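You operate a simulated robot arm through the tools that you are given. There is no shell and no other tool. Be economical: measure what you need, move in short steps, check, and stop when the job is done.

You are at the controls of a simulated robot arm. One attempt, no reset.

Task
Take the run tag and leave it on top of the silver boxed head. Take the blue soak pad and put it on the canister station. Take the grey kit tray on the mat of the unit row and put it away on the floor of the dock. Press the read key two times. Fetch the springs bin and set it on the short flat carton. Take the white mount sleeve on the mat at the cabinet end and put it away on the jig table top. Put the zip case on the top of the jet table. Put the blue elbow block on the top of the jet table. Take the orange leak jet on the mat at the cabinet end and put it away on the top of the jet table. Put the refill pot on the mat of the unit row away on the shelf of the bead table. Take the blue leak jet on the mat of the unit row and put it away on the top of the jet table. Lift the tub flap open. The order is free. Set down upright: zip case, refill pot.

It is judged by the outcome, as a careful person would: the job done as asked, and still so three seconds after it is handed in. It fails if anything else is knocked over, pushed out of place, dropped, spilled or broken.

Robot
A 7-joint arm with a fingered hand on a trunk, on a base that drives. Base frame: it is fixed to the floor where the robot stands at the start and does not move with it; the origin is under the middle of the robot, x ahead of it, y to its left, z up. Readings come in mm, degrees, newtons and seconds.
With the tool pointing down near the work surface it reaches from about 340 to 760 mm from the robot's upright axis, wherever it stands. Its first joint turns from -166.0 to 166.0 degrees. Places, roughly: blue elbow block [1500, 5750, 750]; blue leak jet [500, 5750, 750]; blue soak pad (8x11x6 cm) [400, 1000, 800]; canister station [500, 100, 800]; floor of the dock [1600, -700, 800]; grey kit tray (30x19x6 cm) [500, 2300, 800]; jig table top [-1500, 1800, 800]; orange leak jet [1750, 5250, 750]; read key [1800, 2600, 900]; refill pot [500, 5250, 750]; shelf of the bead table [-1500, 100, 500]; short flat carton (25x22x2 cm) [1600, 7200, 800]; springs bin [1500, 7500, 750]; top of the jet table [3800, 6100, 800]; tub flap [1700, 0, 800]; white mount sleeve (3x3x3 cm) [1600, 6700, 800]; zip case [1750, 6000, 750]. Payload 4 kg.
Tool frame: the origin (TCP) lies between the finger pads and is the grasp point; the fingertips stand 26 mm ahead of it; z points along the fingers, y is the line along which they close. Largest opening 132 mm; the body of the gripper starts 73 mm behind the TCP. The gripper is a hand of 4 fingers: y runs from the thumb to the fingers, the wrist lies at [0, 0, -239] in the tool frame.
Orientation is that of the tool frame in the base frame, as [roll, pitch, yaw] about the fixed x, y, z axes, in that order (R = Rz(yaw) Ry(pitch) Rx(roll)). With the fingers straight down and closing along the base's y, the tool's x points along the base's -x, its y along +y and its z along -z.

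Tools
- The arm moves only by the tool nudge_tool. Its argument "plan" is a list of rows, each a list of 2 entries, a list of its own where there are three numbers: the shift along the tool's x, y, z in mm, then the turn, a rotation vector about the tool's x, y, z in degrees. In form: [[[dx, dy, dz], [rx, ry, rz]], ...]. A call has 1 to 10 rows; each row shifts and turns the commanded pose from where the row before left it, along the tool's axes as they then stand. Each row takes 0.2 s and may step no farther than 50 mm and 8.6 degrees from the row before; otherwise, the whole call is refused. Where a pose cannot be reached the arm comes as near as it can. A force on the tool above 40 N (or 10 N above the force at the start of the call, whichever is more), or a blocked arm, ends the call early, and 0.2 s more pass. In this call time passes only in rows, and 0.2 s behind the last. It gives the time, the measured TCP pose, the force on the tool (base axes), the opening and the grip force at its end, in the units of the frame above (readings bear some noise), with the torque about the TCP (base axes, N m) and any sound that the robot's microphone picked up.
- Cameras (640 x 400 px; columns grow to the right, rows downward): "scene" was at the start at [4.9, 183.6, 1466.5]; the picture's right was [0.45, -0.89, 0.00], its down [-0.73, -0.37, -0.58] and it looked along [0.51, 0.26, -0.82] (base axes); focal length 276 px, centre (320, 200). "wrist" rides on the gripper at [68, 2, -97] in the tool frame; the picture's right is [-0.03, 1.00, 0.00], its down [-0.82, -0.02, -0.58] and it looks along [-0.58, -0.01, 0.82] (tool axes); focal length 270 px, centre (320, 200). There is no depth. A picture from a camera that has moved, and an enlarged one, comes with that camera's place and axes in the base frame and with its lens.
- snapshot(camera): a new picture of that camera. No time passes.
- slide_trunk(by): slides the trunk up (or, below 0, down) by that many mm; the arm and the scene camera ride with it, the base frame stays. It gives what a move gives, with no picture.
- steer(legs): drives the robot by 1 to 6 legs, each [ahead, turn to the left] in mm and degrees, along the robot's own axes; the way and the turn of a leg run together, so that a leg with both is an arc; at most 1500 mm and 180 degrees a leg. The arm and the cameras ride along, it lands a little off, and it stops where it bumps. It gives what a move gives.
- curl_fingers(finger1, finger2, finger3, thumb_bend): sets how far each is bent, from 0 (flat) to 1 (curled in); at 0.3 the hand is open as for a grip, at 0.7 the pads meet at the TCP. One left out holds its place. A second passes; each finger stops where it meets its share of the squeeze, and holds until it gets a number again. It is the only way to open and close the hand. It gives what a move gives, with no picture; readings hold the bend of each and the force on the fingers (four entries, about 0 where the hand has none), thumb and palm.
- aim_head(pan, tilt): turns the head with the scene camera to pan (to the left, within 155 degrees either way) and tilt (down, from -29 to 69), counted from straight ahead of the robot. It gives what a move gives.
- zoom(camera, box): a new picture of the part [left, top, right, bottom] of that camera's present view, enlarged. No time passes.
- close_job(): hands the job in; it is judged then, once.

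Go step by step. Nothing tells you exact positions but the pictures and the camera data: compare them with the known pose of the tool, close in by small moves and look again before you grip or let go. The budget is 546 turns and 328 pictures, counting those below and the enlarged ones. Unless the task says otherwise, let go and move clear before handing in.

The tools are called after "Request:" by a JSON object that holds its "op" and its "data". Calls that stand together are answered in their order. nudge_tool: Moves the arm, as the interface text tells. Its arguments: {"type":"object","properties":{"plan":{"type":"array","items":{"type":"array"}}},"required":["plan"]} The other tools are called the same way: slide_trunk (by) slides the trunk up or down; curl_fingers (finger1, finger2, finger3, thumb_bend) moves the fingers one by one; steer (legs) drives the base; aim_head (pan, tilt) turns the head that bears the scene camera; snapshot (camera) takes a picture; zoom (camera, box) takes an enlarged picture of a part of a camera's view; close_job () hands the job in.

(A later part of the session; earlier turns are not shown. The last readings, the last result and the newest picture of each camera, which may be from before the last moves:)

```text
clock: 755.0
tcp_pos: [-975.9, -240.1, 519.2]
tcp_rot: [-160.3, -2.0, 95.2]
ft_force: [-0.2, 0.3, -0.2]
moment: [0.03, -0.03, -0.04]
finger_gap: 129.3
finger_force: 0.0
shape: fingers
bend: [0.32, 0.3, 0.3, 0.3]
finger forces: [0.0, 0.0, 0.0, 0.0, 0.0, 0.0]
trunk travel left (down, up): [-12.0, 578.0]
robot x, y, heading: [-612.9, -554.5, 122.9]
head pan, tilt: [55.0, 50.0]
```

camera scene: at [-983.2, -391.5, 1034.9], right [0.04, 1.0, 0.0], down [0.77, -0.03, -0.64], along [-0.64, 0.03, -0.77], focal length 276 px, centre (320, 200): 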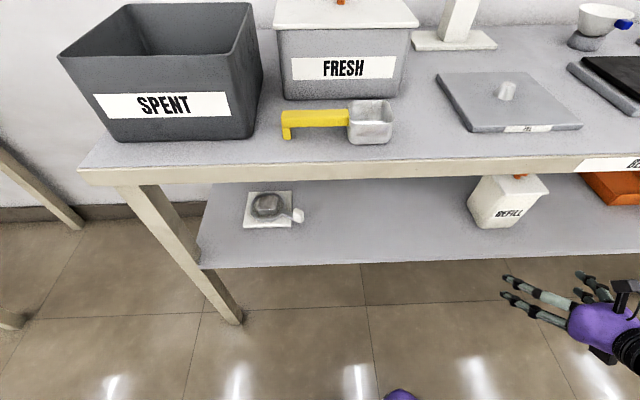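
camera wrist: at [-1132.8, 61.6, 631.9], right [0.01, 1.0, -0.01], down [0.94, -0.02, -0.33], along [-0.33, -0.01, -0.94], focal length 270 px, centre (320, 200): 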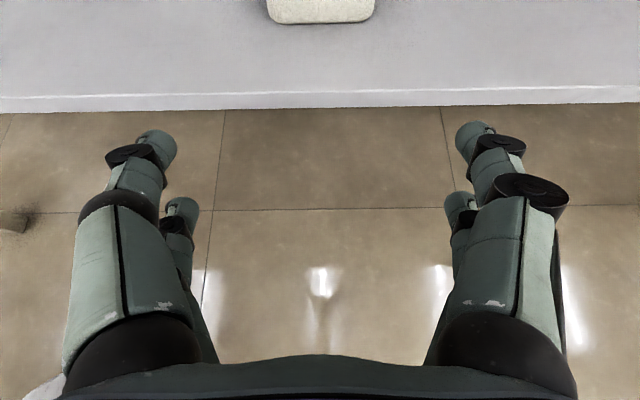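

Request:
{"op": "slide_trunk", "data": {"by": 400}}

Request:
{"op": "nudge_tool", "data": {"plan": [[[0, 0, 0], [-6.6, 0, 0]], [[0, 0, 0], [-6.6, 0, 0]], [[0, 0, 0], [-6.5, 0, 0]], [[0, 0, 0], [0, -2, 0]], [[0, 0, 0], [0, 0, 8.5]], [[0, 0, 0], [0, 0, 8.5]], [[0, 0, 0], [0, 0, 8.5]], [[0, 0, 0], [0, 0, 8.5]], [[0, 0, 0], [0, 0, 8.5]], [[0, 0, 0], [0, 0, 8.5]]]}}

Request:
{"op": "nudge_tool", "data": {"plan": [[[0, 0, 0], [0, 0, 8.5]], [[0, 0, 0], [0, 0, 8.5]], [[0, 0, 0], [0, 0, 8.5]], [[0, 0, 0], [0, 0, 8.5]], [[0, 0, 0], [0, 0, 8.5]], [[0, 0, 0], [0, 0, 8.5]], [[0, 0, 0], [0, 0, 8.5]], [[0, 0, 0], [0, 0, 8.5]], [[0, 0, 0], [0, 0, 8.5]], [[0, 0, 0], [0, 0, 8.5]]]}}

Request:
{"op": "slide_trunk", "data": {"by": 38}}

```text
clock: 758.8
tcp_pos: [-975.4, -240.4, 919.6]
tcp_rot: [-160.3, -2.0, 95.3]
ft_force: [-1.1, -0.5, 1.1]
moment: [-0.03, -0.02, -0.03]
finger_gap: 129.6
finger_force: 0.0
shape: fingers
bend: [0.32, 0.3, 0.3, 0.3]
finger forces: [0.0, 0.1, 0.0, 0.0, 0.0, 0.0]
trunk travel left (down, up): [-412.0, 178.0]
robot x, y, heading: [-617.8, -555.6, 123.4]
head pan, tilt: [55.0, 50.0]
```

```text
clock: 761.0
tcp_pos: [-976.6, -239.3, 920.7]
tcp_rot: [-167.3, 15.1, 46.5]
ft_force: [0.2, 1.1, 0.0]
moment: [-0.01, -0.01, 0.0]
finger_gap: 129.5
finger_force: 0.0
shape: fingers
bend: [0.32, 0.3, 0.3, 0.3]
finger forces: [0.0, 0.0, 0.0, 0.0, 0.1, 0.1]
out of reach, approached as far as the arm can: row 1, 2, 3
trunk travel left (down, up): [-412.0, 178.0]
robot x, y, heading: [-619.7, -554.2, 123.0]
head pan, tilt: [55.0, 50.0]
```

```text
clock: 763.2
tcp_pos: [-976.7, -240.0, 921.3]
tcp_rot: [165.5, 13.5, -41.9]
ft_force: [-0.2, -0.7, 0.6]
moment: [0.02, -0.05, 0.01]
finger_gap: 129.6
finger_force: 0.0
shape: fingers
bend: [0.32, 0.3, 0.3, 0.3]
finger forces: [0.0, 0.0, 0.0, 0.0, 0.1, 0.0]
trunk travel left (down, up): [-412.0, 178.0]
robot x, y, heading: [-621.2, -552.8, 123.1]
head pan, tilt: [55.0, 50.0]
```

```text
clock: 764.0
tcp_pos: [-975.9, -240.5, 958.6]
tcp_rot: [165.7, 13.6, -41.7]
ft_force: [0.3, -0.9, -0.2]
moment: [-0.03, 0.03, 0.01]
finger_gap: 129.7
finger_force: 0.2
shape: fingers
bend: [0.32, 0.3, 0.3, 0.3]
finger forces: [0.0, 0.0, 0.0, 0.0, 0.0, 0.0]
trunk travel left (down, up): [-450.0, 140.0]
robot x, y, heading: [-619.0, -558.2, 123.1]
head pan, tilt: [55.0, 50.0]
```

Request:
{"op": "nudge_tool", "data": {"plan": [[[-37, 0, -32], [0, 0, 0]], [[-37, 0, -32], [0, 0, 0]], [[0, 0, 0], [4.7, 4.6, 0]], [[0, 0, 0], [4.7, 4.6, 0]], [[0, 0, 0], [4.6, 4.5, 0]]]}}

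```text
clock: 765.2
tcp_pos: [-982.7, -217.5, 1017.3]
tcp_rot: [165.0, 14.0, -41.8]
ft_force: [-0.3, 0.8, 0.0]
moment: [0.03, -0.02, 0.02]
finger_gap: 129.6
finger_force: 0.0
shape: fingers
bend: [0.32, 0.3, 0.3, 0.3]
finger forces: [0.0, 0.0, 0.0, 0.0, 0.1, 0.0]
out of reach, approached as far as the arm can: row 1, 2, 3, 4, 5
trunk travel left (down, up): [-450.0, 140.0]
robot x, y, heading: [-622.8, -552.3, 122.8]
head pan, tilt: [55.0, 50.0]
```

Request:
{"op": "nudge_tool", "data": {"plan": [[[-4, -39, -9], [0, 0, 0]], [[-4, -39, -9], [0, 0, 0]], [[-4, -39, -9], [0, 0, 0]], [[-4, -39, -9], [0, 0, 0]]]}}

Request:
{"op": "snapshot", "data": {"camera": "scene"}}

```text
clock: 766.2
tcp_pos: [-871.5, -118.1, 1022.3]
tcp_rot: [164.6, 14.7, -41.9]
ft_force: [-1.0, -0.4, 0.5]
moment: [-0.03, 0.01, 0.0]
finger_gap: 129.8
finger_force: 0.0
shape: fingers
bend: [0.32, 0.3, 0.3, 0.3]
finger forces: [0.1, 0.0, 0.0, 0.1, 0.0, 0.0]
out of reach, approached as far as the arm can: row 2, 3, 4
trunk travel left (down, up): [-450.0, 140.0]
robot x, y, heading: [-623.5, -554.7, 123.0]
head pan, tilt: [55.0, 50.0]
```

```text
56 pictures are left
camera scene: at [-792.5, -686.1, 1472.9], right [0.03, 1.0, 0.0], down [0.77, -0.03, -0.64], along [-0.64, 0.02, -0.77], focal length 276 px, centre (320, 200)
```

scene: 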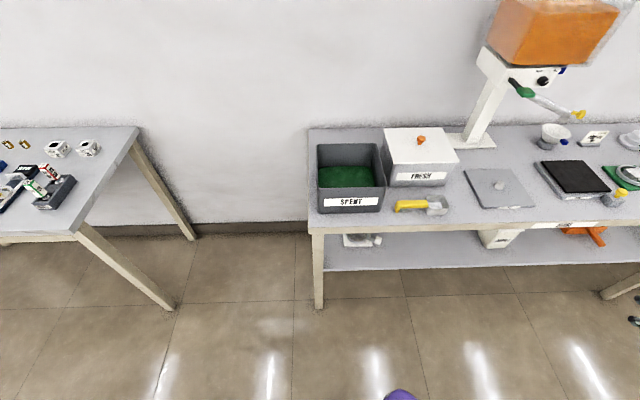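

Request:
{"op": "aim_head", "data": {"pan": 0, "tilt": 35}}

Request:
{"op": "snapshot", "data": {"camera": "scene"}}

Request:
{"op": "nudge_tool", "data": {"plan": [[[0, 0, -40], [0, 0, 0]], [[0, 0, -40], [0, 0, 0]]]}}

```text
clock: 767.5
tcp_pos: [-871.9, -119.0, 1022.5]
tcp_rot: [164.6, 14.6, -42.0]
ft_force: [-0.1, 0.2, -0.1]
moment: [-0.04, 0.0, 0.01]
finger_gap: 129.6
finger_force: 0.0
shape: fingers
bend: [0.32, 0.3, 0.3, 0.3]
finger forces: [0.0, 0.0, 0.0, 0.0, 0.0, 0.1]
trunk travel left (down, up): [-450.0, 140.0]
robot x, y, heading: [-625.0, -551.5, 123.0]
head pan, tilt: [0.0, 35.0]
```

```text
55 pictures are left
camera scene: at [-763.7, -615.2, 1494.6], right [0.84, 0.55, 0.0], down [0.31, -0.48, -0.82], along [-0.45, 0.69, -0.57], focal length 276 px, centre (320, 200)
```

scene: 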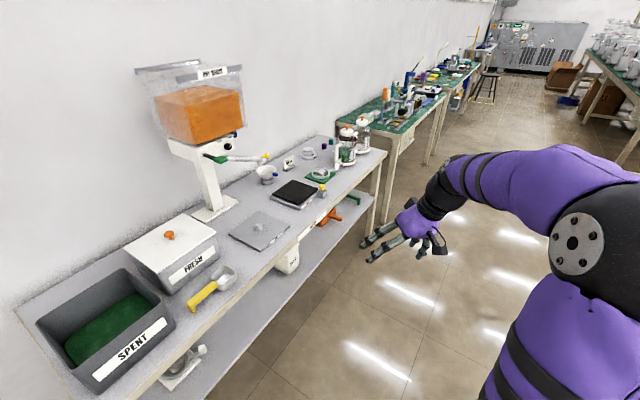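

```text
clock: 768.1
tcp_pos: [-842.1, -115.5, 1096.7]
tcp_rot: [165.0, 13.9, -41.8]
ft_force: [1.0, 0.8, 0.6]
moment: [0.02, -0.01, -0.03]
finger_gap: 129.8
finger_force: 0.1
shape: fingers
bend: [0.32, 0.3, 0.3, 0.3]
finger forces: [0.0, 0.0, 0.1, 0.0, 0.1, 0.0]
trunk travel left (down, up): [-450.0, 140.0]
robot x, y, heading: [-618.7, -551.7, 122.9]
head pan, tilt: [0.0, 35.0]
```

Request:
{"op": "nudge_tool", "data": {"plan": [[[0, 0, 0], [4.7, 4.6, 0]], [[0, 0, 0], [4.7, 4.6, 0]], [[0, 0, 0], [4.6, 4.5, 0]]]}}

```text
clock: 768.9
tcp_pos: [-843.7, -114.6, 1094.9]
tcp_rot: [165.1, 14.0, -41.7]
ft_force: [0.0, 0.7, -0.6]
moment: [0.0, 0.01, -0.01]
finger_gap: 129.9
finger_force: 0.0
shape: fingers
bend: [0.32, 0.3, 0.3, 0.3]
finger forces: [0.1, 0.0, 0.0, 0.1, 0.0, 0.0]
out of reach, approached as far as the arm can: row 1, 2, 3
trunk travel left (down, up): [-450.0, 140.0]
robot x, y, heading: [-622.8, -554.6, 123.0]
head pan, tilt: [0.0, 35.0]
```

Request:
{"op": "nudge_tool", "data": {"plan": [[[0, 0, 0], [0, 0, 8]], [[0, 0, 0], [0, 0, 8]], [[0, 0, 0], [0, 0, 8]], [[0, 0, 0], [0, 0, 8]]]}}

Request:
{"op": "nudge_tool", "data": {"plan": [[[0, 0, 0], [0, 8, 0]]]}}

Request:
{"op": "nudge_tool", "data": {"plan": [[[0, 0, 0], [8, 0, 0]]]}}

```text
clock: 769.9
tcp_pos: [-844.1, -115.2, 1095.0]
tcp_rot: [160.1, 4.2, -72.8]
ft_force: [-0.2, 0.2, 0.3]
moment: [0.01, 0.04, 0.0]
finger_gap: 130.0
finger_force: 0.0
shape: fingers
bend: [0.32, 0.3, 0.3, 0.3]
finger forces: [0.1, 0.0, 0.0, 0.0, 0.0, 0.0]
trunk travel left (down, up): [-450.0, 140.0]
robot x, y, heading: [-619.6, -552.5, 123.0]
head pan, tilt: [0.0, 35.0]
```

```text
clock: 770.3
tcp_pos: [-836.4, -149.9, 1098.5]
tcp_rot: [159.9, -3.2, -70.1]
ft_force: [-0.4, 0.1, -1.1]
moment: [-0.02, -0.01, -0.07]
finger_gap: 129.5
finger_force: 0.0
shape: fingers
bend: [0.32, 0.3, 0.3, 0.3]
finger forces: [0.0, 0.0, 0.0, 0.0, 0.0, 0.0]
out of reach, approached as far as the arm can: row 1
trunk travel left (down, up): [-450.0, 140.0]
robot x, y, heading: [-621.3, -552.5, 123.0]
head pan, tilt: [0.0, 35.0]
```

```text
clock: 770.7
tcp_pos: [-836.1, -148.4, 1097.0]
tcp_rot: [159.8, -3.2, -70.0]
ft_force: [0.4, 1.0, -0.8]
moment: [0.01, 0.02, 0.01]
finger_gap: 129.8
finger_force: 0.1
shape: fingers
bend: [0.32, 0.3, 0.3, 0.3]
finger forces: [0.1, 0.1, 0.1, 0.1, 0.1, 0.0]
out of reach, approached as far as the arm can: row 1
trunk travel left (down, up): [-450.0, 140.0]
robot x, y, heading: [-620.7, -552.5, 123.0]
head pan, tilt: [0.0, 35.0]
```

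Request:
{"op": "nudge_tool", "data": {"plan": [[[-45, 0, 0], [0, 0, 0]], [[-45, 0, 0], [0, 0, 0]], [[-45, 0, 0], [0, 0, 0]], [[0, 0, 0], [7, 0, 0]], [[0, 0, 0], [7, 0, 0]], [[0, 0, 0], [6, 0, 0]]]}}

Request:
{"op": "nudge_tool", "data": {"plan": [[[0, 45, 0], [0, 0, 0]], [[0, 45, 0], [0, 0, 0]], [[0, 45, 0], [0, 0, 0]], [[0, 45, 0], [0, 0, 0]], [[0, 0, 0], [7, 0, 0]], [[0, 0, 0], [7, 0, 0]]]}}

```text
clock: 772.1
tcp_pos: [-840.5, -144.0, 1094.8]
tcp_rot: [159.3, -3.0, -70.2]
ft_force: [0.2, 0.3, 0.8]
moment: [-0.02, 0.0, 0.03]
finger_gap: 129.6
finger_force: 0.1
shape: fingers
bend: [0.32, 0.3, 0.3, 0.3]
finger forces: [0.0, 0.0, 0.0, 0.0, 0.0, 0.0]
out of reach, approached as far as the arm can: row 1, 2, 3, 4, 5, 6
trunk travel left (down, up): [-450.0, 140.0]
robot x, y, heading: [-620.2, -550.8, 123.3]
head pan, tilt: [0.0, 35.0]
```

```text
clock: 773.5
tcp_pos: [-983.3, -213.5, 1157.2]
tcp_rot: [159.0, -3.0, -70.2]
ft_force: [0.3, -0.3, 0.5]
moment: [0.01, -0.01, 0.03]
finger_gap: 129.6
finger_force: 0.1
shape: fingers
bend: [0.32, 0.3, 0.3, 0.3]
finger forces: [0.0, 0.0, 0.1, 0.1, 0.0, 0.0]
out of reach, approached as far as the arm can: row 3, 4, 5, 6
trunk travel left (down, up): [-450.0, 140.0]
robot x, y, heading: [-621.8, -548.4, 123.1]
head pan, tilt: [0.0, 35.0]
```

The wrist is in an awkward branch. I retrace: first turn the hand's lean back toward straight ahead.

Request:
{"op": "nudge_tool", "data": {"plan": [[[0, 0, 0], [-0.4, -2.9, 7.6]], [[0, 0, 0], [-0.4, -2.9, 7.6]], [[0, 0, 0], [-0.4, -2.9, 7.6]], [[0, 0, 0], [-0.4, -2.9, 7.6]], [[0, 0, 0], [-0.4, -2.9, 7.6]], [[0, 0, 0], [-0.4, -2.9, 7.6]], [[0, 0, 0], [-0.4, -2.9, 7.6]]]}}

Request:
{"op": "snapshot", "data": {"camera": "scene"}}

```text
clock: 775.1
tcp_pos: [-986.7, -212.0, 1154.7]
tcp_rot: [159.3, -2.9, -127.2]
ft_force: [-0.5, -0.3, 0.2]
moment: [0.01, -0.01, -0.03]
finger_gap: 129.3
finger_force: 0.0
shape: fingers
bend: [0.32, 0.3, 0.3, 0.3]
finger forces: [0.1, 0.1, 0.1, 0.0, 0.1, 0.0]
out of reach, approached as far as the arm can: row 4
trunk travel left (down, up): [-450.0, 140.0]
robot x, y, heading: [-618.1, -557.0, 123.3]
head pan, tilt: [0.0, 35.0]
```

```text
54 pictures are left
camera scene: at [-764.8, -616.8, 1494.4], right [0.84, 0.55, 0.0], down [0.31, -0.48, -0.82], along [-0.45, 0.69, -0.57], focal length 276 px, centre (320, 200)
```

scene: 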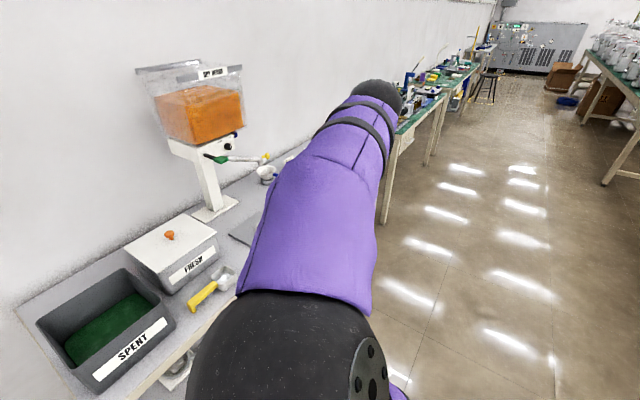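

Request:
{"op": "nudge_tool", "data": {"plan": [[[0, 0, 0], [7, 0, 0]], [[0, 0, 0], [7, 0, 0]], [[0, 0, 0], [6.7, 0, 0]], [[0, 0, 0], [0, -3, 0]]]}}

```text
clock: 776.1
tcp_pos: [-984.0, -210.4, 1156.4]
tcp_rot: [-180.0, -0.1, -127.2]
ft_force: [-1.0, -0.3, 0.0]
moment: [-0.02, -0.01, -0.01]
finger_gap: 129.4
finger_force: 0.0
shape: fingers
bend: [0.32, 0.3, 0.3, 0.3]
finger forces: [0.0, 0.1, 0.1, 0.0, 0.0, 0.0]
trunk travel left (down, up): [-450.0, 140.0]
robot x, y, heading: [-620.0, -557.5, 123.0]
head pan, tilt: [0.0, 35.0]
```

The hand is vertical again. I restore its yaw and drive to the blue jet.

Request:
{"op": "nudge_tool", "data": {"plan": [[[0, 0, 0], [0, 0, -8.5]], [[0, 0, 0], [0, 0, -8.5]], [[0, 0, 0], [0, 0, -8.5]], [[0, 0, 0], [0, 0, -8.5]], [[0, 0, 0], [0, 0, -8.5]], [[0, 0, 0], [0, 0, -8.5]], [[0, 0, 0], [0, 0, -8.5]], [[0, 0, 0], [0, 0, -8.5]]]}}

Request:
{"op": "steer", "data": {"legs": [[0, -73], [350, 0], [0, 38], [1500, 0]]}}

```text
clock: 777.9
tcp_pos: [-984.7, -210.7, 1155.6]
tcp_rot: [-180.0, 0.1, -59.1]
ft_force: [0.0, 0.1, -0.2]
moment: [-0.03, 0.0, -0.01]
finger_gap: 129.8
finger_force: 0.1
shape: fingers
bend: [0.32, 0.3, 0.3, 0.3]
finger forces: [0.0, 0.0, 0.0, 0.0, 0.1, 0.0]
trunk travel left (down, up): [-450.0, 140.0]
robot x, y, heading: [-621.1, -552.3, 123.2]
head pan, tilt: [0.0, 35.0]
```

```text
clock: 792.0
tcp_pos: [-449.4, 1683.9, 1157.2]
tcp_rot: [180.0, 0.1, -93.9]
ft_force: [-0.4, 0.1, -0.8]
moment: [0.0, 0.02, 0.02]
finger_gap: 129.6
finger_force: 0.0
shape: fingers
bend: [0.32, 0.3, 0.3, 0.3]
finger forces: [0.1, 0.0, 0.0, 0.0, 0.1, 0.1]
trunk travel left (down, up): [-450.0, 140.0]
robot x, y, heading: [-343.2, 1193.4, 88.3]
head pan, tilt: [0.0, 35.0]
```

Request:
{"op": "steer", "data": {"legs": [[0, 2.5], [1500, 0], [1500, 0], [1450, 0]]}}

Request:
{"op": "aim_head", "data": {"pan": -60, "tilt": 35}}

Request:
{"op": "snapshot", "data": {"camera": "scene"}}

```text
clock: 813.7
tcp_pos: [-644.7, 6116.4, 1157.2]
tcp_rot: [-180.0, 0.1, -89.0]
ft_force: [-0.1, 0.2, -0.4]
moment: [0.01, 0.02, 0.02]
finger_gap: 129.6
finger_force: 0.0
shape: fingers
bend: [0.32, 0.3, 0.3, 0.3]
finger forces: [0.0, 0.1, 0.0, 0.0, 0.0, 0.1]
trunk travel left (down, up): [-450.0, 140.0]
robot x, y, heading: [-494.8, 5637.7, 93.6]
head pan, tilt: [0.0, 35.0]
```

```text
clock: 815.0
tcp_pos: [-645.4, 6115.8, 1156.4]
tcp_rot: [-179.9, 0.1, -88.9]
ft_force: [-0.6, -0.4, -0.6]
moment: [-0.01, 0.01, 0.04]
finger_gap: 129.5
finger_force: 0.1
shape: fingers
bend: [0.32, 0.3, 0.3, 0.3]
finger forces: [0.1, 0.0, 0.1, 0.0, 0.0, 0.1]
trunk travel left (down, up): [-450.0, 140.0]
robot x, y, heading: [-500.4, 5641.0, 93.5]
head pan, tilt: [-60.0, 35.0]
```

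```text
53 pictures are left
camera scene: at [-574.6, 5615.5, 1494.6], right [0.55, -0.83, 0.0], down [-0.48, -0.32, -0.82], along [0.68, 0.45, -0.57], focal length 276 px, centre (320, 200)
```

scene: 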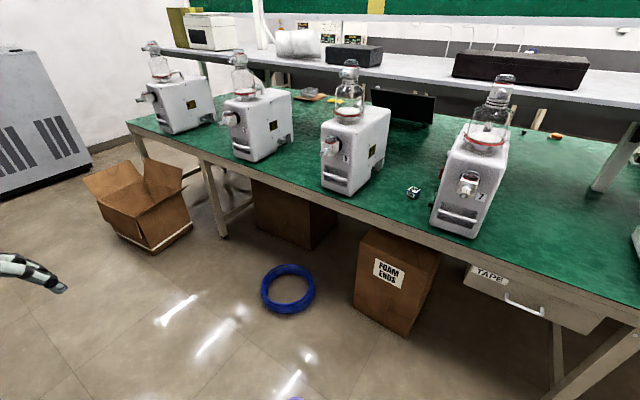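

Request:
{"op": "steer", "data": {"legs": [[0, -93], [370, 0]]}}

Request:
{"op": "aim_head", "data": {"pan": 10, "tilt": 40}}

Request:
{"op": "snapshot", "data": {"camera": "scene"}}

```text
clock: 817.9
tcp_pos: [-158.3, 6003.6, 1154.9]
tcp_rot: [180.0, 0.1, -148.9]
ft_force: [-0.5, -0.5, -0.3]
moment: [-0.02, -0.03, 0.01]
finger_gap: 129.7
finger_force: 0.0
shape: fingers
bend: [0.32, 0.3, 0.3, 0.3]
finger forces: [0.0, 0.0, 0.0, 0.1, 0.0, 0.0]
trunk travel left (down, up): [-450.0, 140.0]
robot x, y, heading: [-501.4, 5631.9, 33.2]
head pan, tilt: [-60.0, 35.0]
stopped in leg 1: the robot was blocked; the commanded pose is now the measured one
```

```text
clock: 819.3
tcp_pos: [-157.9, 6003.4, 1157.0]
tcp_rot: [-180.0, 0.2, -148.9]
ft_force: [1.4, 0.5, -0.5]
moment: [0.01, 0.0, -0.02]
finger_gap: 129.5
finger_force: 0.1
shape: fingers
bend: [0.32, 0.3, 0.3, 0.3]
finger forces: [0.0, 0.0, 0.0, 0.0, 0.0, 0.0]
trunk travel left (down, up): [-450.0, 140.0]
robot x, y, heading: [-497.0, 5640.1, 33.3]
head pan, tilt: [10.0, 40.0]
```

```text
52 pictures are left
camera scene: at [-571.3, 5789.0, 1487.0], right [0.69, -0.73, 0.0], down [-0.47, -0.44, -0.77], along [0.56, 0.53, -0.64], focal length 276 px, centre (320, 200)
```

scene: 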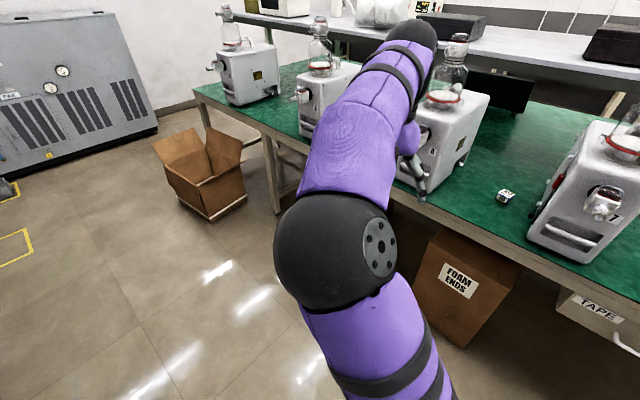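

The base was blocked while turning. I look behind for what it touches.

Request:
{"op": "aim_head", "data": {"pan": 140, "tilt": 45}}

Request:
{"op": "snapshot", "data": {"camera": "scene"}}

Request:
{"op": "aim_head", "data": {"pan": -130, "tilt": 45}}

Request:
{"op": "snapshot", "data": {"camera": "scene"}}

```text
clock: 821.4
tcp_pos: [-157.4, 6002.4, 1156.4]
tcp_rot: [179.9, 0.2, -148.9]
ft_force: [-0.2, 0.3, -0.1]
moment: [-0.01, -0.01, -0.02]
finger_gap: 129.5
finger_force: 0.0
shape: fingers
bend: [0.32, 0.3, 0.3, 0.3]
finger forces: [0.1, 0.1, 0.1, 0.1, 0.0, 0.1]
trunk travel left (down, up): [-450.0, 140.0]
robot x, y, heading: [-496.3, 5639.3, 33.4]
head pan, tilt: [140.0, 45.0]
```

```text
51 pictures are left
camera scene: at [-713.9, 5740.0, 1479.8], right [0.12, 0.99, 0.0], down [0.7, -0.08, -0.71], along [-0.7, 0.08, -0.71], focal length 276 px, centre (320, 200)
```

scene: 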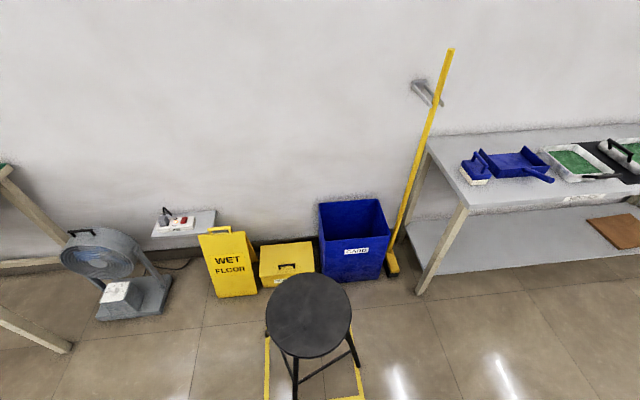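

```text
clock: 825.2
tcp_pos: [-158.2, 6003.3, 1156.1]
tcp_rot: [180.0, 0.0, -148.9]
ft_force: [1.0, -0.2, 0.6]
moment: [-0.04, -0.02, -0.01]
finger_gap: 129.7
finger_force: 0.1
shape: fingers
bend: [0.32, 0.3, 0.3, 0.3]
finger forces: [0.1, 0.0, 0.1, 0.1, 0.1, 0.1]
trunk travel left (down, up): [-450.0, 140.0]
robot x, y, heading: [-497.8, 5636.7, 33.3]
head pan, tilt: [-130.0, 45.0]
```

```text
50 pictures are left
camera scene: at [-642.4, 5649.8, 1479.8], right [-0.99, 0.11, 0.0], down [0.08, 0.7, -0.71], along [-0.08, -0.7, -0.71], focal length 276 px, centre (320, 200)
```

scene: 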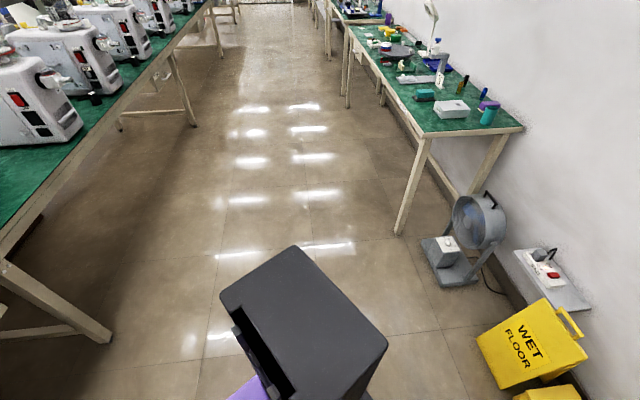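

The rear corner reached the stool (still inside its taped square). I pull forward away from it first, then turn.

Request:
{"op": "steer", "data": {"legs": [[160, 0], [0, -33.5], [230, 0]]}}

Request:
{"op": "aim_head", "data": {"pan": 150, "tilt": 40}}

Request:
{"op": "zoom", "data": {"camera": "scene", "box": [160, 100, 480, 300]}}

Request:
{"op": "aim_head", "data": {"pan": 10, "tilt": 40}}

Request:
{"op": "snapshot", "data": {"camera": "scene"}}

```text
clock: 829.5
tcp_pos: [353.3, 5839.9, 1157.0]
tcp_rot: [-179.9, 0.1, 177.4]
ft_force: [-1.2, -0.1, 0.3]
moment: [0.0, -0.01, 0.01]
finger_gap: 129.6
finger_force: 0.1
shape: fingers
bend: [0.32, 0.3, 0.3, 0.3]
finger forces: [0.0, 0.1, 0.0, 0.0, 0.1, 0.0]
trunk travel left (down, up): [-450.0, 140.0]
robot x, y, heading: [-131.9, 5722.7, -0.2]
head pan, tilt: [-130.0, 45.0]
```

```text
clock: 833.4
tcp_pos: [352.4, 5840.2, 1156.0]
tcp_rot: [179.9, 0.1, 177.5]
ft_force: [-0.1, 0.2, 0.1]
moment: [0.01, -0.02, -0.01]
finger_gap: 129.4
finger_force: 0.1
shape: fingers
bend: [0.32, 0.3, 0.3, 0.3]
finger forces: [0.0, 0.0, 0.0, 0.1, 0.0, 0.0]
trunk travel left (down, up): [-450.0, 140.0]
robot x, y, heading: [-131.8, 5726.5, -0.1]
head pan, tilt: [150.0, 40.0]
```

```text
2.00 times, centred on (320, 200) of scene
camera zoom: at [-266.1, 5918.9, 1487.1], right [0.5, 0.86, 0.0], down [0.56, -0.32, -0.77], along [-0.66, 0.39, -0.64], focal length 551 px, centre (320, 200)
```

zoom: 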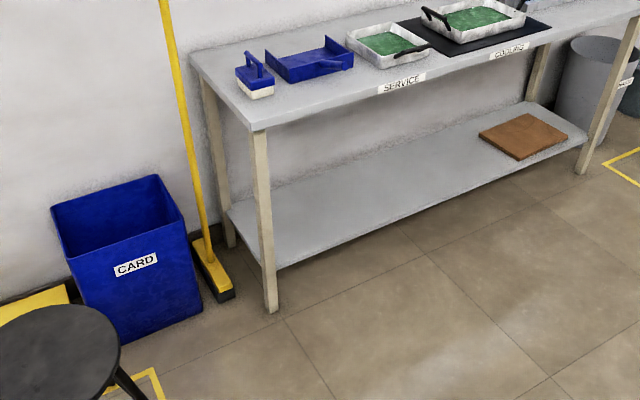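

```text
clock: 835.6
tcp_pos: [353.6, 5839.9, 1157.0]
tcp_rot: [179.9, 0.1, 177.5]
ft_force: [0.8, -0.3, 0.0]
moment: [-0.02, 0.04, -0.01]
finger_gap: 129.7
finger_force: 0.0
shape: fingers
bend: [0.32, 0.3, 0.3, 0.3]
finger forces: [0.0, 0.0, 0.1, 0.1, 0.1, 0.0]
trunk travel left (down, up): [-450.0, 140.0]
robot x, y, heading: [-132.4, 5728.3, -0.0]
head pan, tilt: [10.0, 40.0]
```

```text
48 pictures are left
camera scene: at [-108.9, 5890.5, 1487.0], right [0.17, -0.99, 0.0], down [-0.63, -0.11, -0.77], along [0.75, 0.13, -0.64], focal length 276 px, centre (320, 200)
```

scene: 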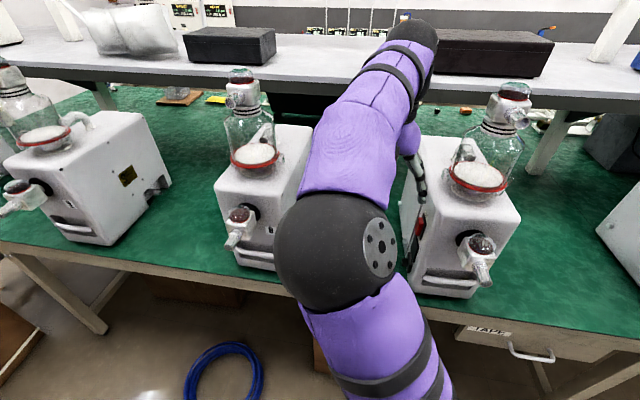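

Request:
{"op": "curl_fingers", "data": {"finger1": 0.45, "finger2": 0.45, "finger3": 0.45, "thumb_bend": 0.45}}

Request:
{"op": "nudge_tool", "data": {"plan": [[[-30, 0, 20], [0, 0, 0]], [[-30, 0, 20], [0, 0, 0]], [[-30, 0, 20], [0, 0, 0]], [[-20, 0, 20], [0, 0, 0]]]}}

Request:
{"op": "snapshot", "data": {"camera": "wrist"}}

```text
clock: 836.6
tcp_pos: [354.2, 5840.0, 1156.0]
tcp_rot: [179.9, 0.1, 177.4]
ft_force: [-0.2, -0.3, 0.2]
moment: [0.01, 0.01, 0.02]
finger_gap: 83.4
finger_force: 0.0
shape: fingers
bend: [0.45, 0.45, 0.45, 0.45]
finger forces: [0.1, 0.0, 0.0, 0.1, 0.1, 0.0]
trunk travel left (down, up): [-450.0, 140.0]
robot x, y, heading: [-136.2, 5724.9, -0.2]
head pan, tilt: [10.0, 40.0]
```

```text
clock: 837.6
tcp_pos: [462.6, 5836.4, 1074.2]
tcp_rot: [179.9, 0.1, 177.4]
ft_force: [0.3, -0.1, -0.7]
moment: [-0.03, -0.01, -0.02]
finger_gap: 83.5
finger_force: 0.1
shape: fingers
bend: [0.45, 0.45, 0.45, 0.45]
finger forces: [0.0, 0.1, 0.0, 0.0, 0.1, 0.0]
trunk travel left (down, up): [-450.0, 140.0]
robot x, y, heading: [-134.3, 5727.1, -0.3]
head pan, tilt: [10.0, 40.0]
```

```text
47 pictures are left
camera wrist: at [393.3, 5839.7, 1173.0], right [0.07, 1.0, 0.0], down [0.81, -0.06, 0.58], along [0.58, -0.04, -0.82], focal length 270 px, centre (320, 200)
```

wrist: 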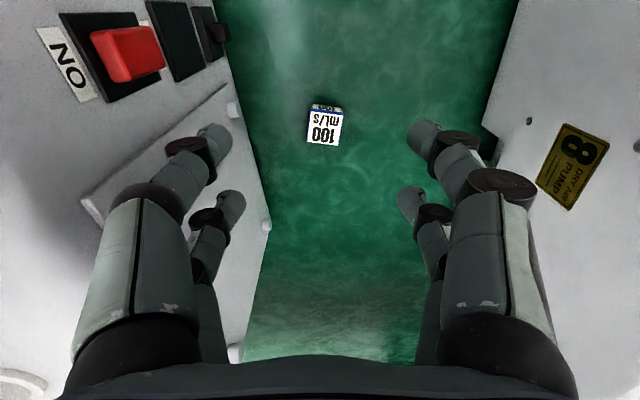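

The blue 100 mL/s jet is at about (523,5838). I come down over it.

Request:
{"op": "nudge_tool", "data": {"plan": [[[-29, 2, 35], [0, 0, 2]], [[-28, 2, 35], [0, 0, 2]], [[0, 0, 49], [0, 0, 0]], [[0, 0, 45], [0, 0, 0]]]}}

Request:
{"op": "snapshot", "data": {"camera": "wrist"}}

```text
clock: 838.6
tcp_pos: [521.7, 5835.2, 912.1]
tcp_rot: [-180.0, 0.1, 173.3]
ft_force: [0.7, 0.4, -0.3]
moment: [0.02, 0.01, -0.01]
finger_gap: 83.6
finger_force: 0.0
shape: fingers
bend: [0.45, 0.45, 0.45, 0.45]
finger forces: [0.1, 0.0, 0.1, 0.1, 0.1, 0.0]
trunk travel left (down, up): [-450.0, 140.0]
robot x, y, heading: [-134.6, 5723.6, -0.2]
head pan, tilt: [10.0, 40.0]
```

```text
46 pictures are left
camera wrist: at [453.8, 5843.6, 1010.2], right [0.14, 0.99, 0.0], down [0.81, -0.11, 0.58], along [0.57, -0.08, -0.82], focal length 270 px, centre (320, 200)
```

wrist: 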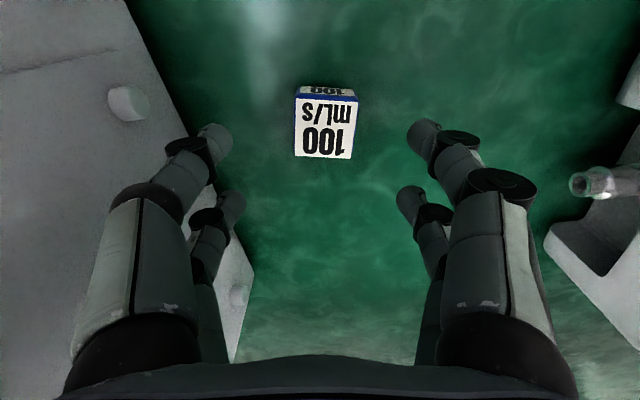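

Request:
{"op": "nudge_tool", "data": {"plan": [[[3, 3, 35], [0, 0, 2]], [[0, 0, 40], [0, 0, 0]], [[0, 0, 20], [0, 0, 0]]]}}

Request:
{"op": "curl_fingers", "data": {"finger1": 0.7, "finger2": 0.7, "finger3": 0.7, "thumb_bend": 0.7}}

Request:
{"op": "nudge_tool", "data": {"plan": [[[0, 0, -40], [0, 0, 0]], [[0, 0, -49], [0, 0, 0]], [[0, 0, -49], [0, 0, 0]], [[0, 0, -49], [0, 0, 0]], [[0, 0, -49], [0, 0, 0]]]}}

Request:
{"op": "snapshot", "data": {"camera": "wrist"}}

```text
clock: 839.4
tcp_pos: [517.3, 5838.5, 818.0]
tcp_rot: [179.9, 0.2, 171.6]
ft_force: [-0.3, -0.3, -0.8]
moment: [-0.01, 0.02, 0.02]
finger_gap: 83.4
finger_force: 0.1
shape: fingers
bend: [0.45, 0.45, 0.45, 0.45]
finger forces: [0.0, 0.0, 0.0, 0.1, 0.0, 0.0]
trunk travel left (down, up): [-450.0, 140.0]
robot x, y, heading: [-135.8, 5724.4, -0.1]
head pan, tilt: [10.0, 40.0]
```

```text
clock: 840.4
tcp_pos: [517.7, 5836.9, 818.0]
tcp_rot: [180.0, 0.1, 171.4]
ft_force: [0.5, -0.3, 0.2]
moment: [0.02, 0.01, 0.01]
finger_gap: 15.2
finger_force: 13.2
shape: fingers
bend: [0.65, 0.57, 0.58, 0.68]
finger forces: [5.4, 7.7, 7.1, 0.0, 6.7, 0.0]
trunk travel left (down, up): [-450.0, 140.0]
robot x, y, heading: [-135.2, 5724.7, -0.4]
head pan, tilt: [10.0, 40.0]
```

```text
clock: 841.6
tcp_pos: [516.6, 5837.8, 1052.8]
tcp_rot: [179.9, 0.0, 171.4]
ft_force: [0.0, -0.1, -1.6]
moment: [-0.02, 0.03, -0.01]
finger_gap: 14.6
finger_force: 12.6
shape: fingers
bend: [0.65, 0.57, 0.58, 0.68]
finger forces: [5.0, 7.5, 6.9, 0.0, 5.8, 0.0]
trunk travel left (down, up): [-450.0, 140.0]
robot x, y, heading: [-134.0, 5726.0, -0.1]
head pan, tilt: [10.0, 40.0]
```

```text
45 pictures are left
camera wrist: at [449.0, 5849.0, 1152.8], right [0.17, 0.98, 0.0], down [0.8, -0.14, 0.58], along [0.57, -0.1, -0.82], focal length 270 px, centre (320, 200)
```

wrist: 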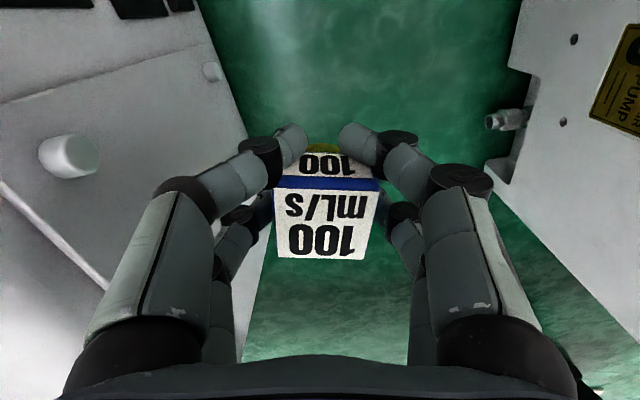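

The blue jet is held. I retract, reverse a little, and go round the north end to the jet table.

Request:
{"op": "nudge_tool", "data": {"plan": [[[45, 0, 0], [0, 0, -2]], [[45, 0, 0], [0, 0, -2]], [[45, 0, 0], [0, 0, -2]], [[45, 0, 0], [0, 0, -2]]]}}

Request:
{"op": "steer", "data": {"legs": [[-220, 0], [0, 95], [1500, 0], [1420, -3]]}}

Request:
{"op": "aim_head", "data": {"pan": 0, "tilt": 25}}

Request:
{"op": "snapshot", "data": {"camera": "scene"}}

```text
clock: 842.6
tcp_pos: [337.7, 5856.9, 1053.8]
tcp_rot: [180.0, 0.1, 179.5]
ft_force: [-0.5, -0.3, -1.8]
moment: [0.0, 0.02, 0.0]
finger_gap: 13.4
finger_force: 11.6
shape: fingers
bend: [0.65, 0.57, 0.58, 0.68]
finger forces: [4.4, 7.2, 6.5, 0.0, 5.3, 0.0]
trunk travel left (down, up): [-450.0, 140.0]
robot x, y, heading: [-131.1, 5724.9, 0.1]
head pan, tilt: [10.0, 40.0]
```

```text
clock: 862.1
tcp_pos: [-643.6, 9124.8, 1053.0]
tcp_rot: [179.9, 0.1, -90.5]
ft_force: [-0.2, 0.5, -1.1]
moment: [0.0, -0.01, 0.05]
finger_gap: 10.9
finger_force: 11.2
shape: fingers
bend: [0.67, 0.57, 0.58, 0.68]
finger forces: [3.2, 7.6, 6.2, 0.0, 4.8, 0.1]
trunk travel left (down, up): [-450.0, 140.0]
robot x, y, heading: [-512.4, 8652.2, 89.6]
head pan, tilt: [10.0, 40.0]
```

```text
clock: 862.9
tcp_pos: [-644.1, 9123.4, 1053.9]
tcp_rot: [179.9, 0.1, -90.5]
ft_force: [0.3, 1.3, -0.4]
moment: [0.0, -0.05, 0.0]
finger_gap: 11.1
finger_force: 10.8
shape: fingers
bend: [0.67, 0.57, 0.58, 0.68]
finger forces: [3.2, 7.6, 6.3, 0.0, 4.8, 0.0]
trunk travel left (down, up): [-450.0, 140.0]
robot x, y, heading: [-512.1, 8649.2, 90.1]
head pan, tilt: [0.0, 25.0]
```

```text
44 pictures are left
camera scene: at [-665.0, 8683.0, 1510.3], right [1.0, 0.0, 0.0], down [0.0, -0.42, -0.91], along [0.0, 0.91, -0.42], focal length 276 px, centre (320, 200)
```

scene: 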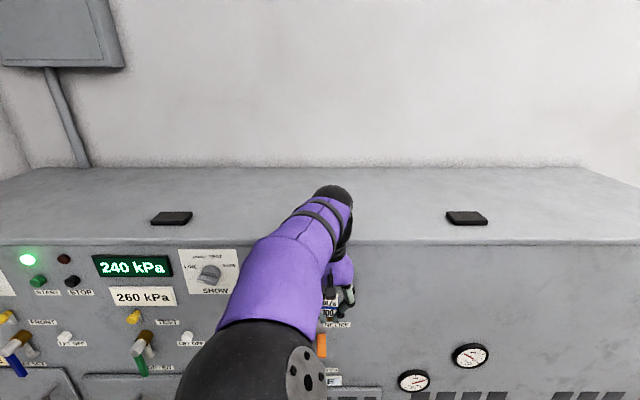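

I am close to the cabinet's levers, so I reverse a little before turning.

Request:
{"op": "steer", "data": {"legs": [[-130, 0], [0, -90], [1500, 0], [1450, 0]]}}

Request:
{"op": "snapshot", "data": {"camera": "wrist"}}

```text
clock: 881.8
tcp_pos: [2910.7, 8676.3, 1053.4]
tcp_rot: [180.0, 0.1, 179.8]
ft_force: [0.5, -0.2, -1.1]
moment: [-0.03, 0.01, -0.02]
finger_gap: 9.3
finger_force: 10.4
shape: fingers
bend: [0.68, 0.57, 0.58, 0.68]
finger forces: [2.0, 8.1, 6.2, 0.0, 4.7, 0.0]
trunk travel left (down, up): [-450.0, 140.0]
robot x, y, heading: [2440.6, 8545.1, 0.1]
head pan, tilt: [0.0, 25.0]
```

```text
43 pictures are left
camera wrist: at [2842.2, 8677.8, 1151.7], right [0.03, 1.0, 0.0], down [0.82, -0.02, 0.58], along [0.58, -0.02, -0.82], focal length 270 px, centre (320, 200)
```

wrist: 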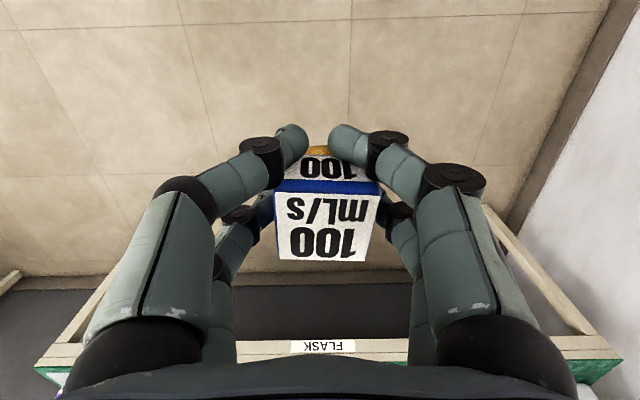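

Request:
{"op": "steer", "data": {"legs": [[0, -90], [1200, 0], [1190, 0], [0, 90], [330, 0]]}}

Request:
{"op": "aim_head", "data": {"pan": 10, "tilt": 40}}

Request:
{"op": "snapshot", "data": {"camera": "scene"}}

```text
clock: 902.8
tcp_pos: [3325.8, 6331.2, 1052.7]
tcp_rot: [179.9, 0.1, -178.5]
ft_force: [0.9, -0.6, -1.4]
moment: [0.0, 0.02, -0.03]
finger_gap: 4.9
finger_force: 8.5
shape: fingers
bend: [0.69, 0.57, 0.58, 0.69]
finger forces: [0.7, 7.7, 6.0, 0.1, 2.9, 0.0]
trunk travel left (down, up): [-450.0, 140.0]
robot x, y, heading: [2854.2, 6186.7, 2.1]
head pan, tilt: [0.0, 25.0]
```

```text
clock: 903.6
tcp_pos: [3325.4, 6332.3, 1053.5]
tcp_rot: [180.0, 0.1, -178.5]
ft_force: [1.0, 0.1, -1.4]
moment: [0.01, -0.03, -0.01]
finger_gap: 4.9
finger_force: 8.8
shape: fingers
bend: [0.69, 0.57, 0.58, 0.69]
finger forces: [0.7, 7.7, 6.1, 0.0, 3.0, 0.1]
trunk travel left (down, up): [-450.0, 140.0]
robot x, y, heading: [2856.8, 6183.6, 1.7]
head pan, tilt: [10.0, 40.0]
```

```text
42 pictures are left
camera scene: at [2878.2, 6350.0, 1487.1], right [0.2, -0.98, 0.0], down [-0.63, -0.13, -0.77], along [0.75, 0.16, -0.64], focal length 276 px, centre (320, 200)
```

scene: 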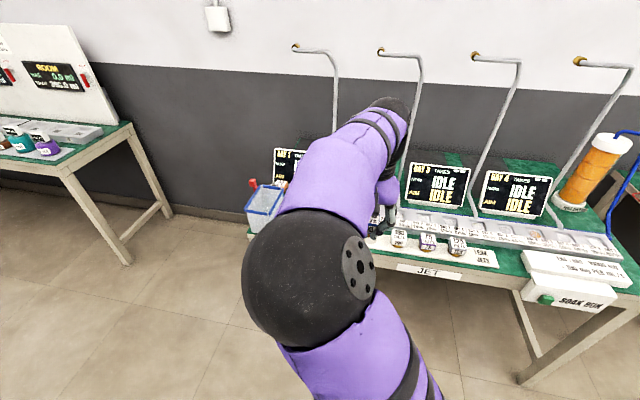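

Request:
{"op": "steer", "data": {"legs": [[110, -1.5]]}}

Request:
{"op": "snapshot", "data": {"camera": "wrist"}}

```text
clock: 904.8
tcp_pos: [3441.6, 6322.8, 1053.2]
tcp_rot: [179.9, 0.1, -179.7]
ft_force: [0.5, -0.4, -0.6]
moment: [-0.02, 0.01, -0.01]
finger_gap: 4.8
finger_force: 8.6
shape: fingers
bend: [0.69, 0.57, 0.58, 0.69]
finger forces: [0.7, 7.8, 6.1, 0.1, 2.9, 0.0]
trunk travel left (down, up): [-450.0, 140.0]
robot x, y, heading: [2970.7, 6184.0, 0.6]
head pan, tilt: [10.0, 40.0]
```

```text
41 pictures are left
camera wrist: at [3372.6, 6323.3, 1151.6], right [0.02, 1.0, 0.0], down [0.82, -0.02, 0.58], along [0.58, -0.01, -0.82], focal length 270 px, centre (320, 200)
```

wrist: 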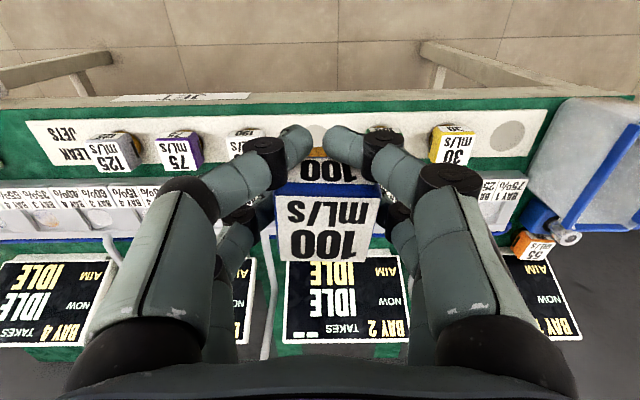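

Request:
{"op": "aim_head", "data": {"pan": -15, "tilt": 45}}

Request:
{"op": "snapshot", "data": {"camera": "scene"}}

```text
clock: 905.7
tcp_pos: [3441.2, 6321.1, 1053.7]
tcp_rot: [179.9, 0.1, -179.7]
ft_force: [-0.4, 0.1, -0.3]
moment: [0.0, -0.01, -0.02]
finger_gap: 5.0
finger_force: 8.6
shape: fingers
bend: [0.69, 0.57, 0.58, 0.69]
finger forces: [0.6, 7.8, 6.1, 0.0, 2.9, 0.0]
trunk travel left (down, up): [-450.0, 140.0]
robot x, y, heading: [2970.3, 6185.5, 0.3]
head pan, tilt: [-15.0, 45.0]
```

```text
40 pictures are left
camera scene: at [2989.4, 6315.7, 1479.8], right [-0.25, -0.97, 0.0], down [-0.68, 0.18, -0.71], along [0.68, -0.18, -0.71], focal length 276 px, centre (320, 200)
```

scene: 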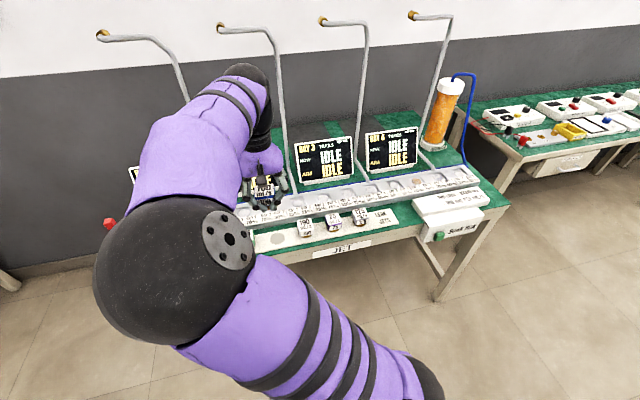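

Request:
{"op": "zoom", "data": {"camera": "scene", "box": [340, 120, 520, 250]}}

```text
3.08 times, centred on (430, 185) of scene
camera zoom: at [2989.4, 6315.7, 1479.8], right [-0.25, -0.97, 0.0], down [-0.68, 0.18, -0.71], along [0.68, -0.18, -0.71], focal length 848 px, centre (-18, 246)
```

zoom: 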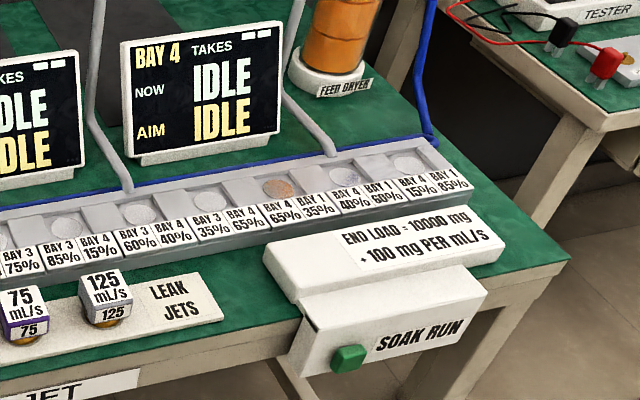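

The strip is the LEAK JETS rack, and a bare-mat gap (about 73×90 mm) lies just right of it near (3515,5886). I first set the cube on the free rack slot to regrip it more neatly.

Request:
{"op": "nudge_tool", "data": {"plan": [[[-29, -4, 40], [0, 0, 0]], [[-29, -4, 40], [0, 0, 0]], [[0, 0, 49], [0, 0, 0]], [[0, 0, 49], [0, 0, 0]], [[0, 0, 35], [0, 0, 0]]]}}

Request:
{"op": "snapshot", "data": {"camera": "wrist"}}

```text
clock: 906.9
tcp_pos: [3501.3, 6313.5, 839.3]
tcp_rot: [180.0, 0.0, -179.9]
ft_force: [-0.1, -1.0, -1.2]
moment: [-0.02, -0.01, 0.0]
finger_gap: 4.5
finger_force: 8.6
shape: fingers
bend: [0.69, 0.57, 0.58, 0.69]
finger forces: [0.5, 7.5, 6.1, 0.0, 2.8, 0.1]
trunk travel left (down, up): [-450.0, 140.0]
robot x, y, heading: [2966.2, 6186.2, 0.5]
head pan, tilt: [-15.0, 45.0]
```

```text
38 pictures are left
camera wrist: at [3431.9, 6313.7, 937.3], right [0.02, 1.0, 0.0], down [0.82, -0.02, 0.58], along [0.58, -0.01, -0.82], focal length 270 px, centre (320, 200)
```

wrist: 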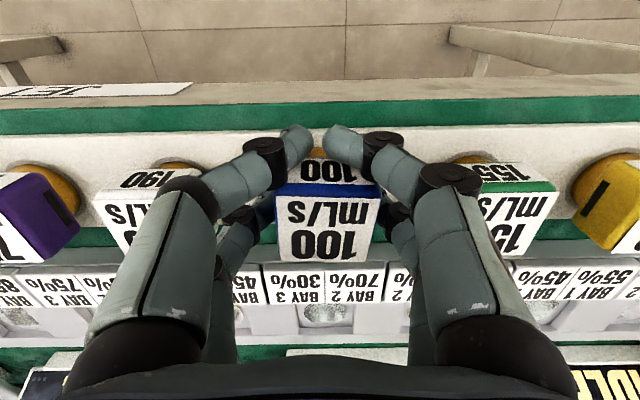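

Request:
{"op": "nudge_tool", "data": {"plan": [[[0, 0, 6], [0, 0, 0]]]}}

Request:
{"op": "nudge_tool", "data": {"plan": [[[0, 0, 3], [0, 0, 0]]]}}

Request:
{"op": "nudge_tool", "data": {"plan": [[[0, 0, 2], [0, 0, 0]]]}}

```text
clock: 907.3
tcp_pos: [3501.2, 6314.5, 834.3]
tcp_rot: [179.9, 0.1, -179.8]
ft_force: [0.4, -0.3, -0.6]
moment: [0.01, 0.01, 0.02]
finger_gap: 4.6
finger_force: 8.9
shape: fingers
bend: [0.69, 0.57, 0.58, 0.69]
finger forces: [0.6, 7.6, 6.1, 0.1, 2.7, 0.0]
trunk travel left (down, up): [-450.0, 140.0]
robot x, y, heading: [2969.3, 6183.8, 0.4]
head pan, tilt: [-15.0, 45.0]
```

```text
clock: 907.7
tcp_pos: [3500.9, 6314.0, 830.7]
tcp_rot: [-180.0, 0.1, -179.8]
ft_force: [0.2, -0.3, -0.8]
moment: [0.01, 0.01, 0.01]
finger_gap: 4.6
finger_force: 8.6
shape: fingers
bend: [0.69, 0.57, 0.58, 0.69]
finger forces: [0.6, 7.6, 6.1, 0.1, 2.8, 0.0]
trunk travel left (down, up): [-450.0, 140.0]
robot x, y, heading: [2974.3, 6185.9, 0.3]
head pan, tilt: [-15.0, 45.0]
```

```text
clock: 908.1
tcp_pos: [3500.7, 6313.7, 829.3]
tcp_rot: [180.0, 0.1, -179.9]
ft_force: [-0.2, -0.1, -1.1]
moment: [0.03, 0.01, 0.0]
finger_gap: 4.4
finger_force: 8.6
shape: fingers
bend: [0.69, 0.57, 0.58, 0.69]
finger forces: [0.5, 7.5, 6.1, 0.0, 2.8, 0.1]
trunk travel left (down, up): [-450.0, 140.0]
robot x, y, heading: [2972.7, 6187.4, 0.1]
head pan, tilt: [-15.0, 45.0]
```

Request:
{"op": "nudge_tool", "data": {"plan": [[[0, 0, 2], [0, 0, 0]]]}}

Request:
{"op": "nudge_tool", "data": {"plan": [[[0, 0, 2], [0, 0, 0]]]}}

Request:
{"op": "nudge_tool", "data": {"plan": [[[0, 0, 2], [0, 0, 0]]]}}

```text
clock: 908.5
tcp_pos: [3500.3, 6314.7, 826.9]
tcp_rot: [180.0, 0.2, -179.8]
ft_force: [-0.1, 0.3, -0.6]
moment: [-0.04, 0.02, 0.0]
finger_gap: 4.2
finger_force: 8.5
shape: fingers
bend: [0.69, 0.57, 0.58, 0.69]
finger forces: [0.6, 7.6, 6.1, 0.0, 2.8, 0.0]
trunk travel left (down, up): [-450.0, 140.0]
robot x, y, heading: [2975.6, 6183.6, 0.5]
head pan, tilt: [-15.0, 45.0]
```

```text
clock: 908.9
tcp_pos: [3500.6, 6315.0, 825.6]
tcp_rot: [179.9, 0.2, -179.7]
ft_force: [-0.8, 0.5, 0.1]
moment: [0.0, -0.03, -0.03]
finger_gap: 4.5
finger_force: 9.0
shape: fingers
bend: [0.69, 0.57, 0.58, 0.69]
finger forces: [0.6, 7.8, 6.3, 0.0, 2.9, 0.0]
trunk travel left (down, up): [-450.0, 140.0]
robot x, y, heading: [2970.3, 6187.7, 0.4]
head pan, tilt: [-15.0, 45.0]
```

```text
clock: 909.3
tcp_pos: [3500.0, 6315.1, 824.4]
tcp_rot: [180.0, 0.2, -179.8]
ft_force: [0.0, 0.2, 3.9]
moment: [0.01, -0.12, 0.02]
finger_gap: 4.5
finger_force: 9.5
shape: fingers
bend: [0.69, 0.57, 0.59, 0.69]
finger forces: [0.7, 8.4, 7.0, 0.1, 3.5, 0.0]
trunk travel left (down, up): [-450.0, 140.0]
robot x, y, heading: [2972.7, 6184.9, 0.2]
head pan, tilt: [-15.0, 45.0]
```

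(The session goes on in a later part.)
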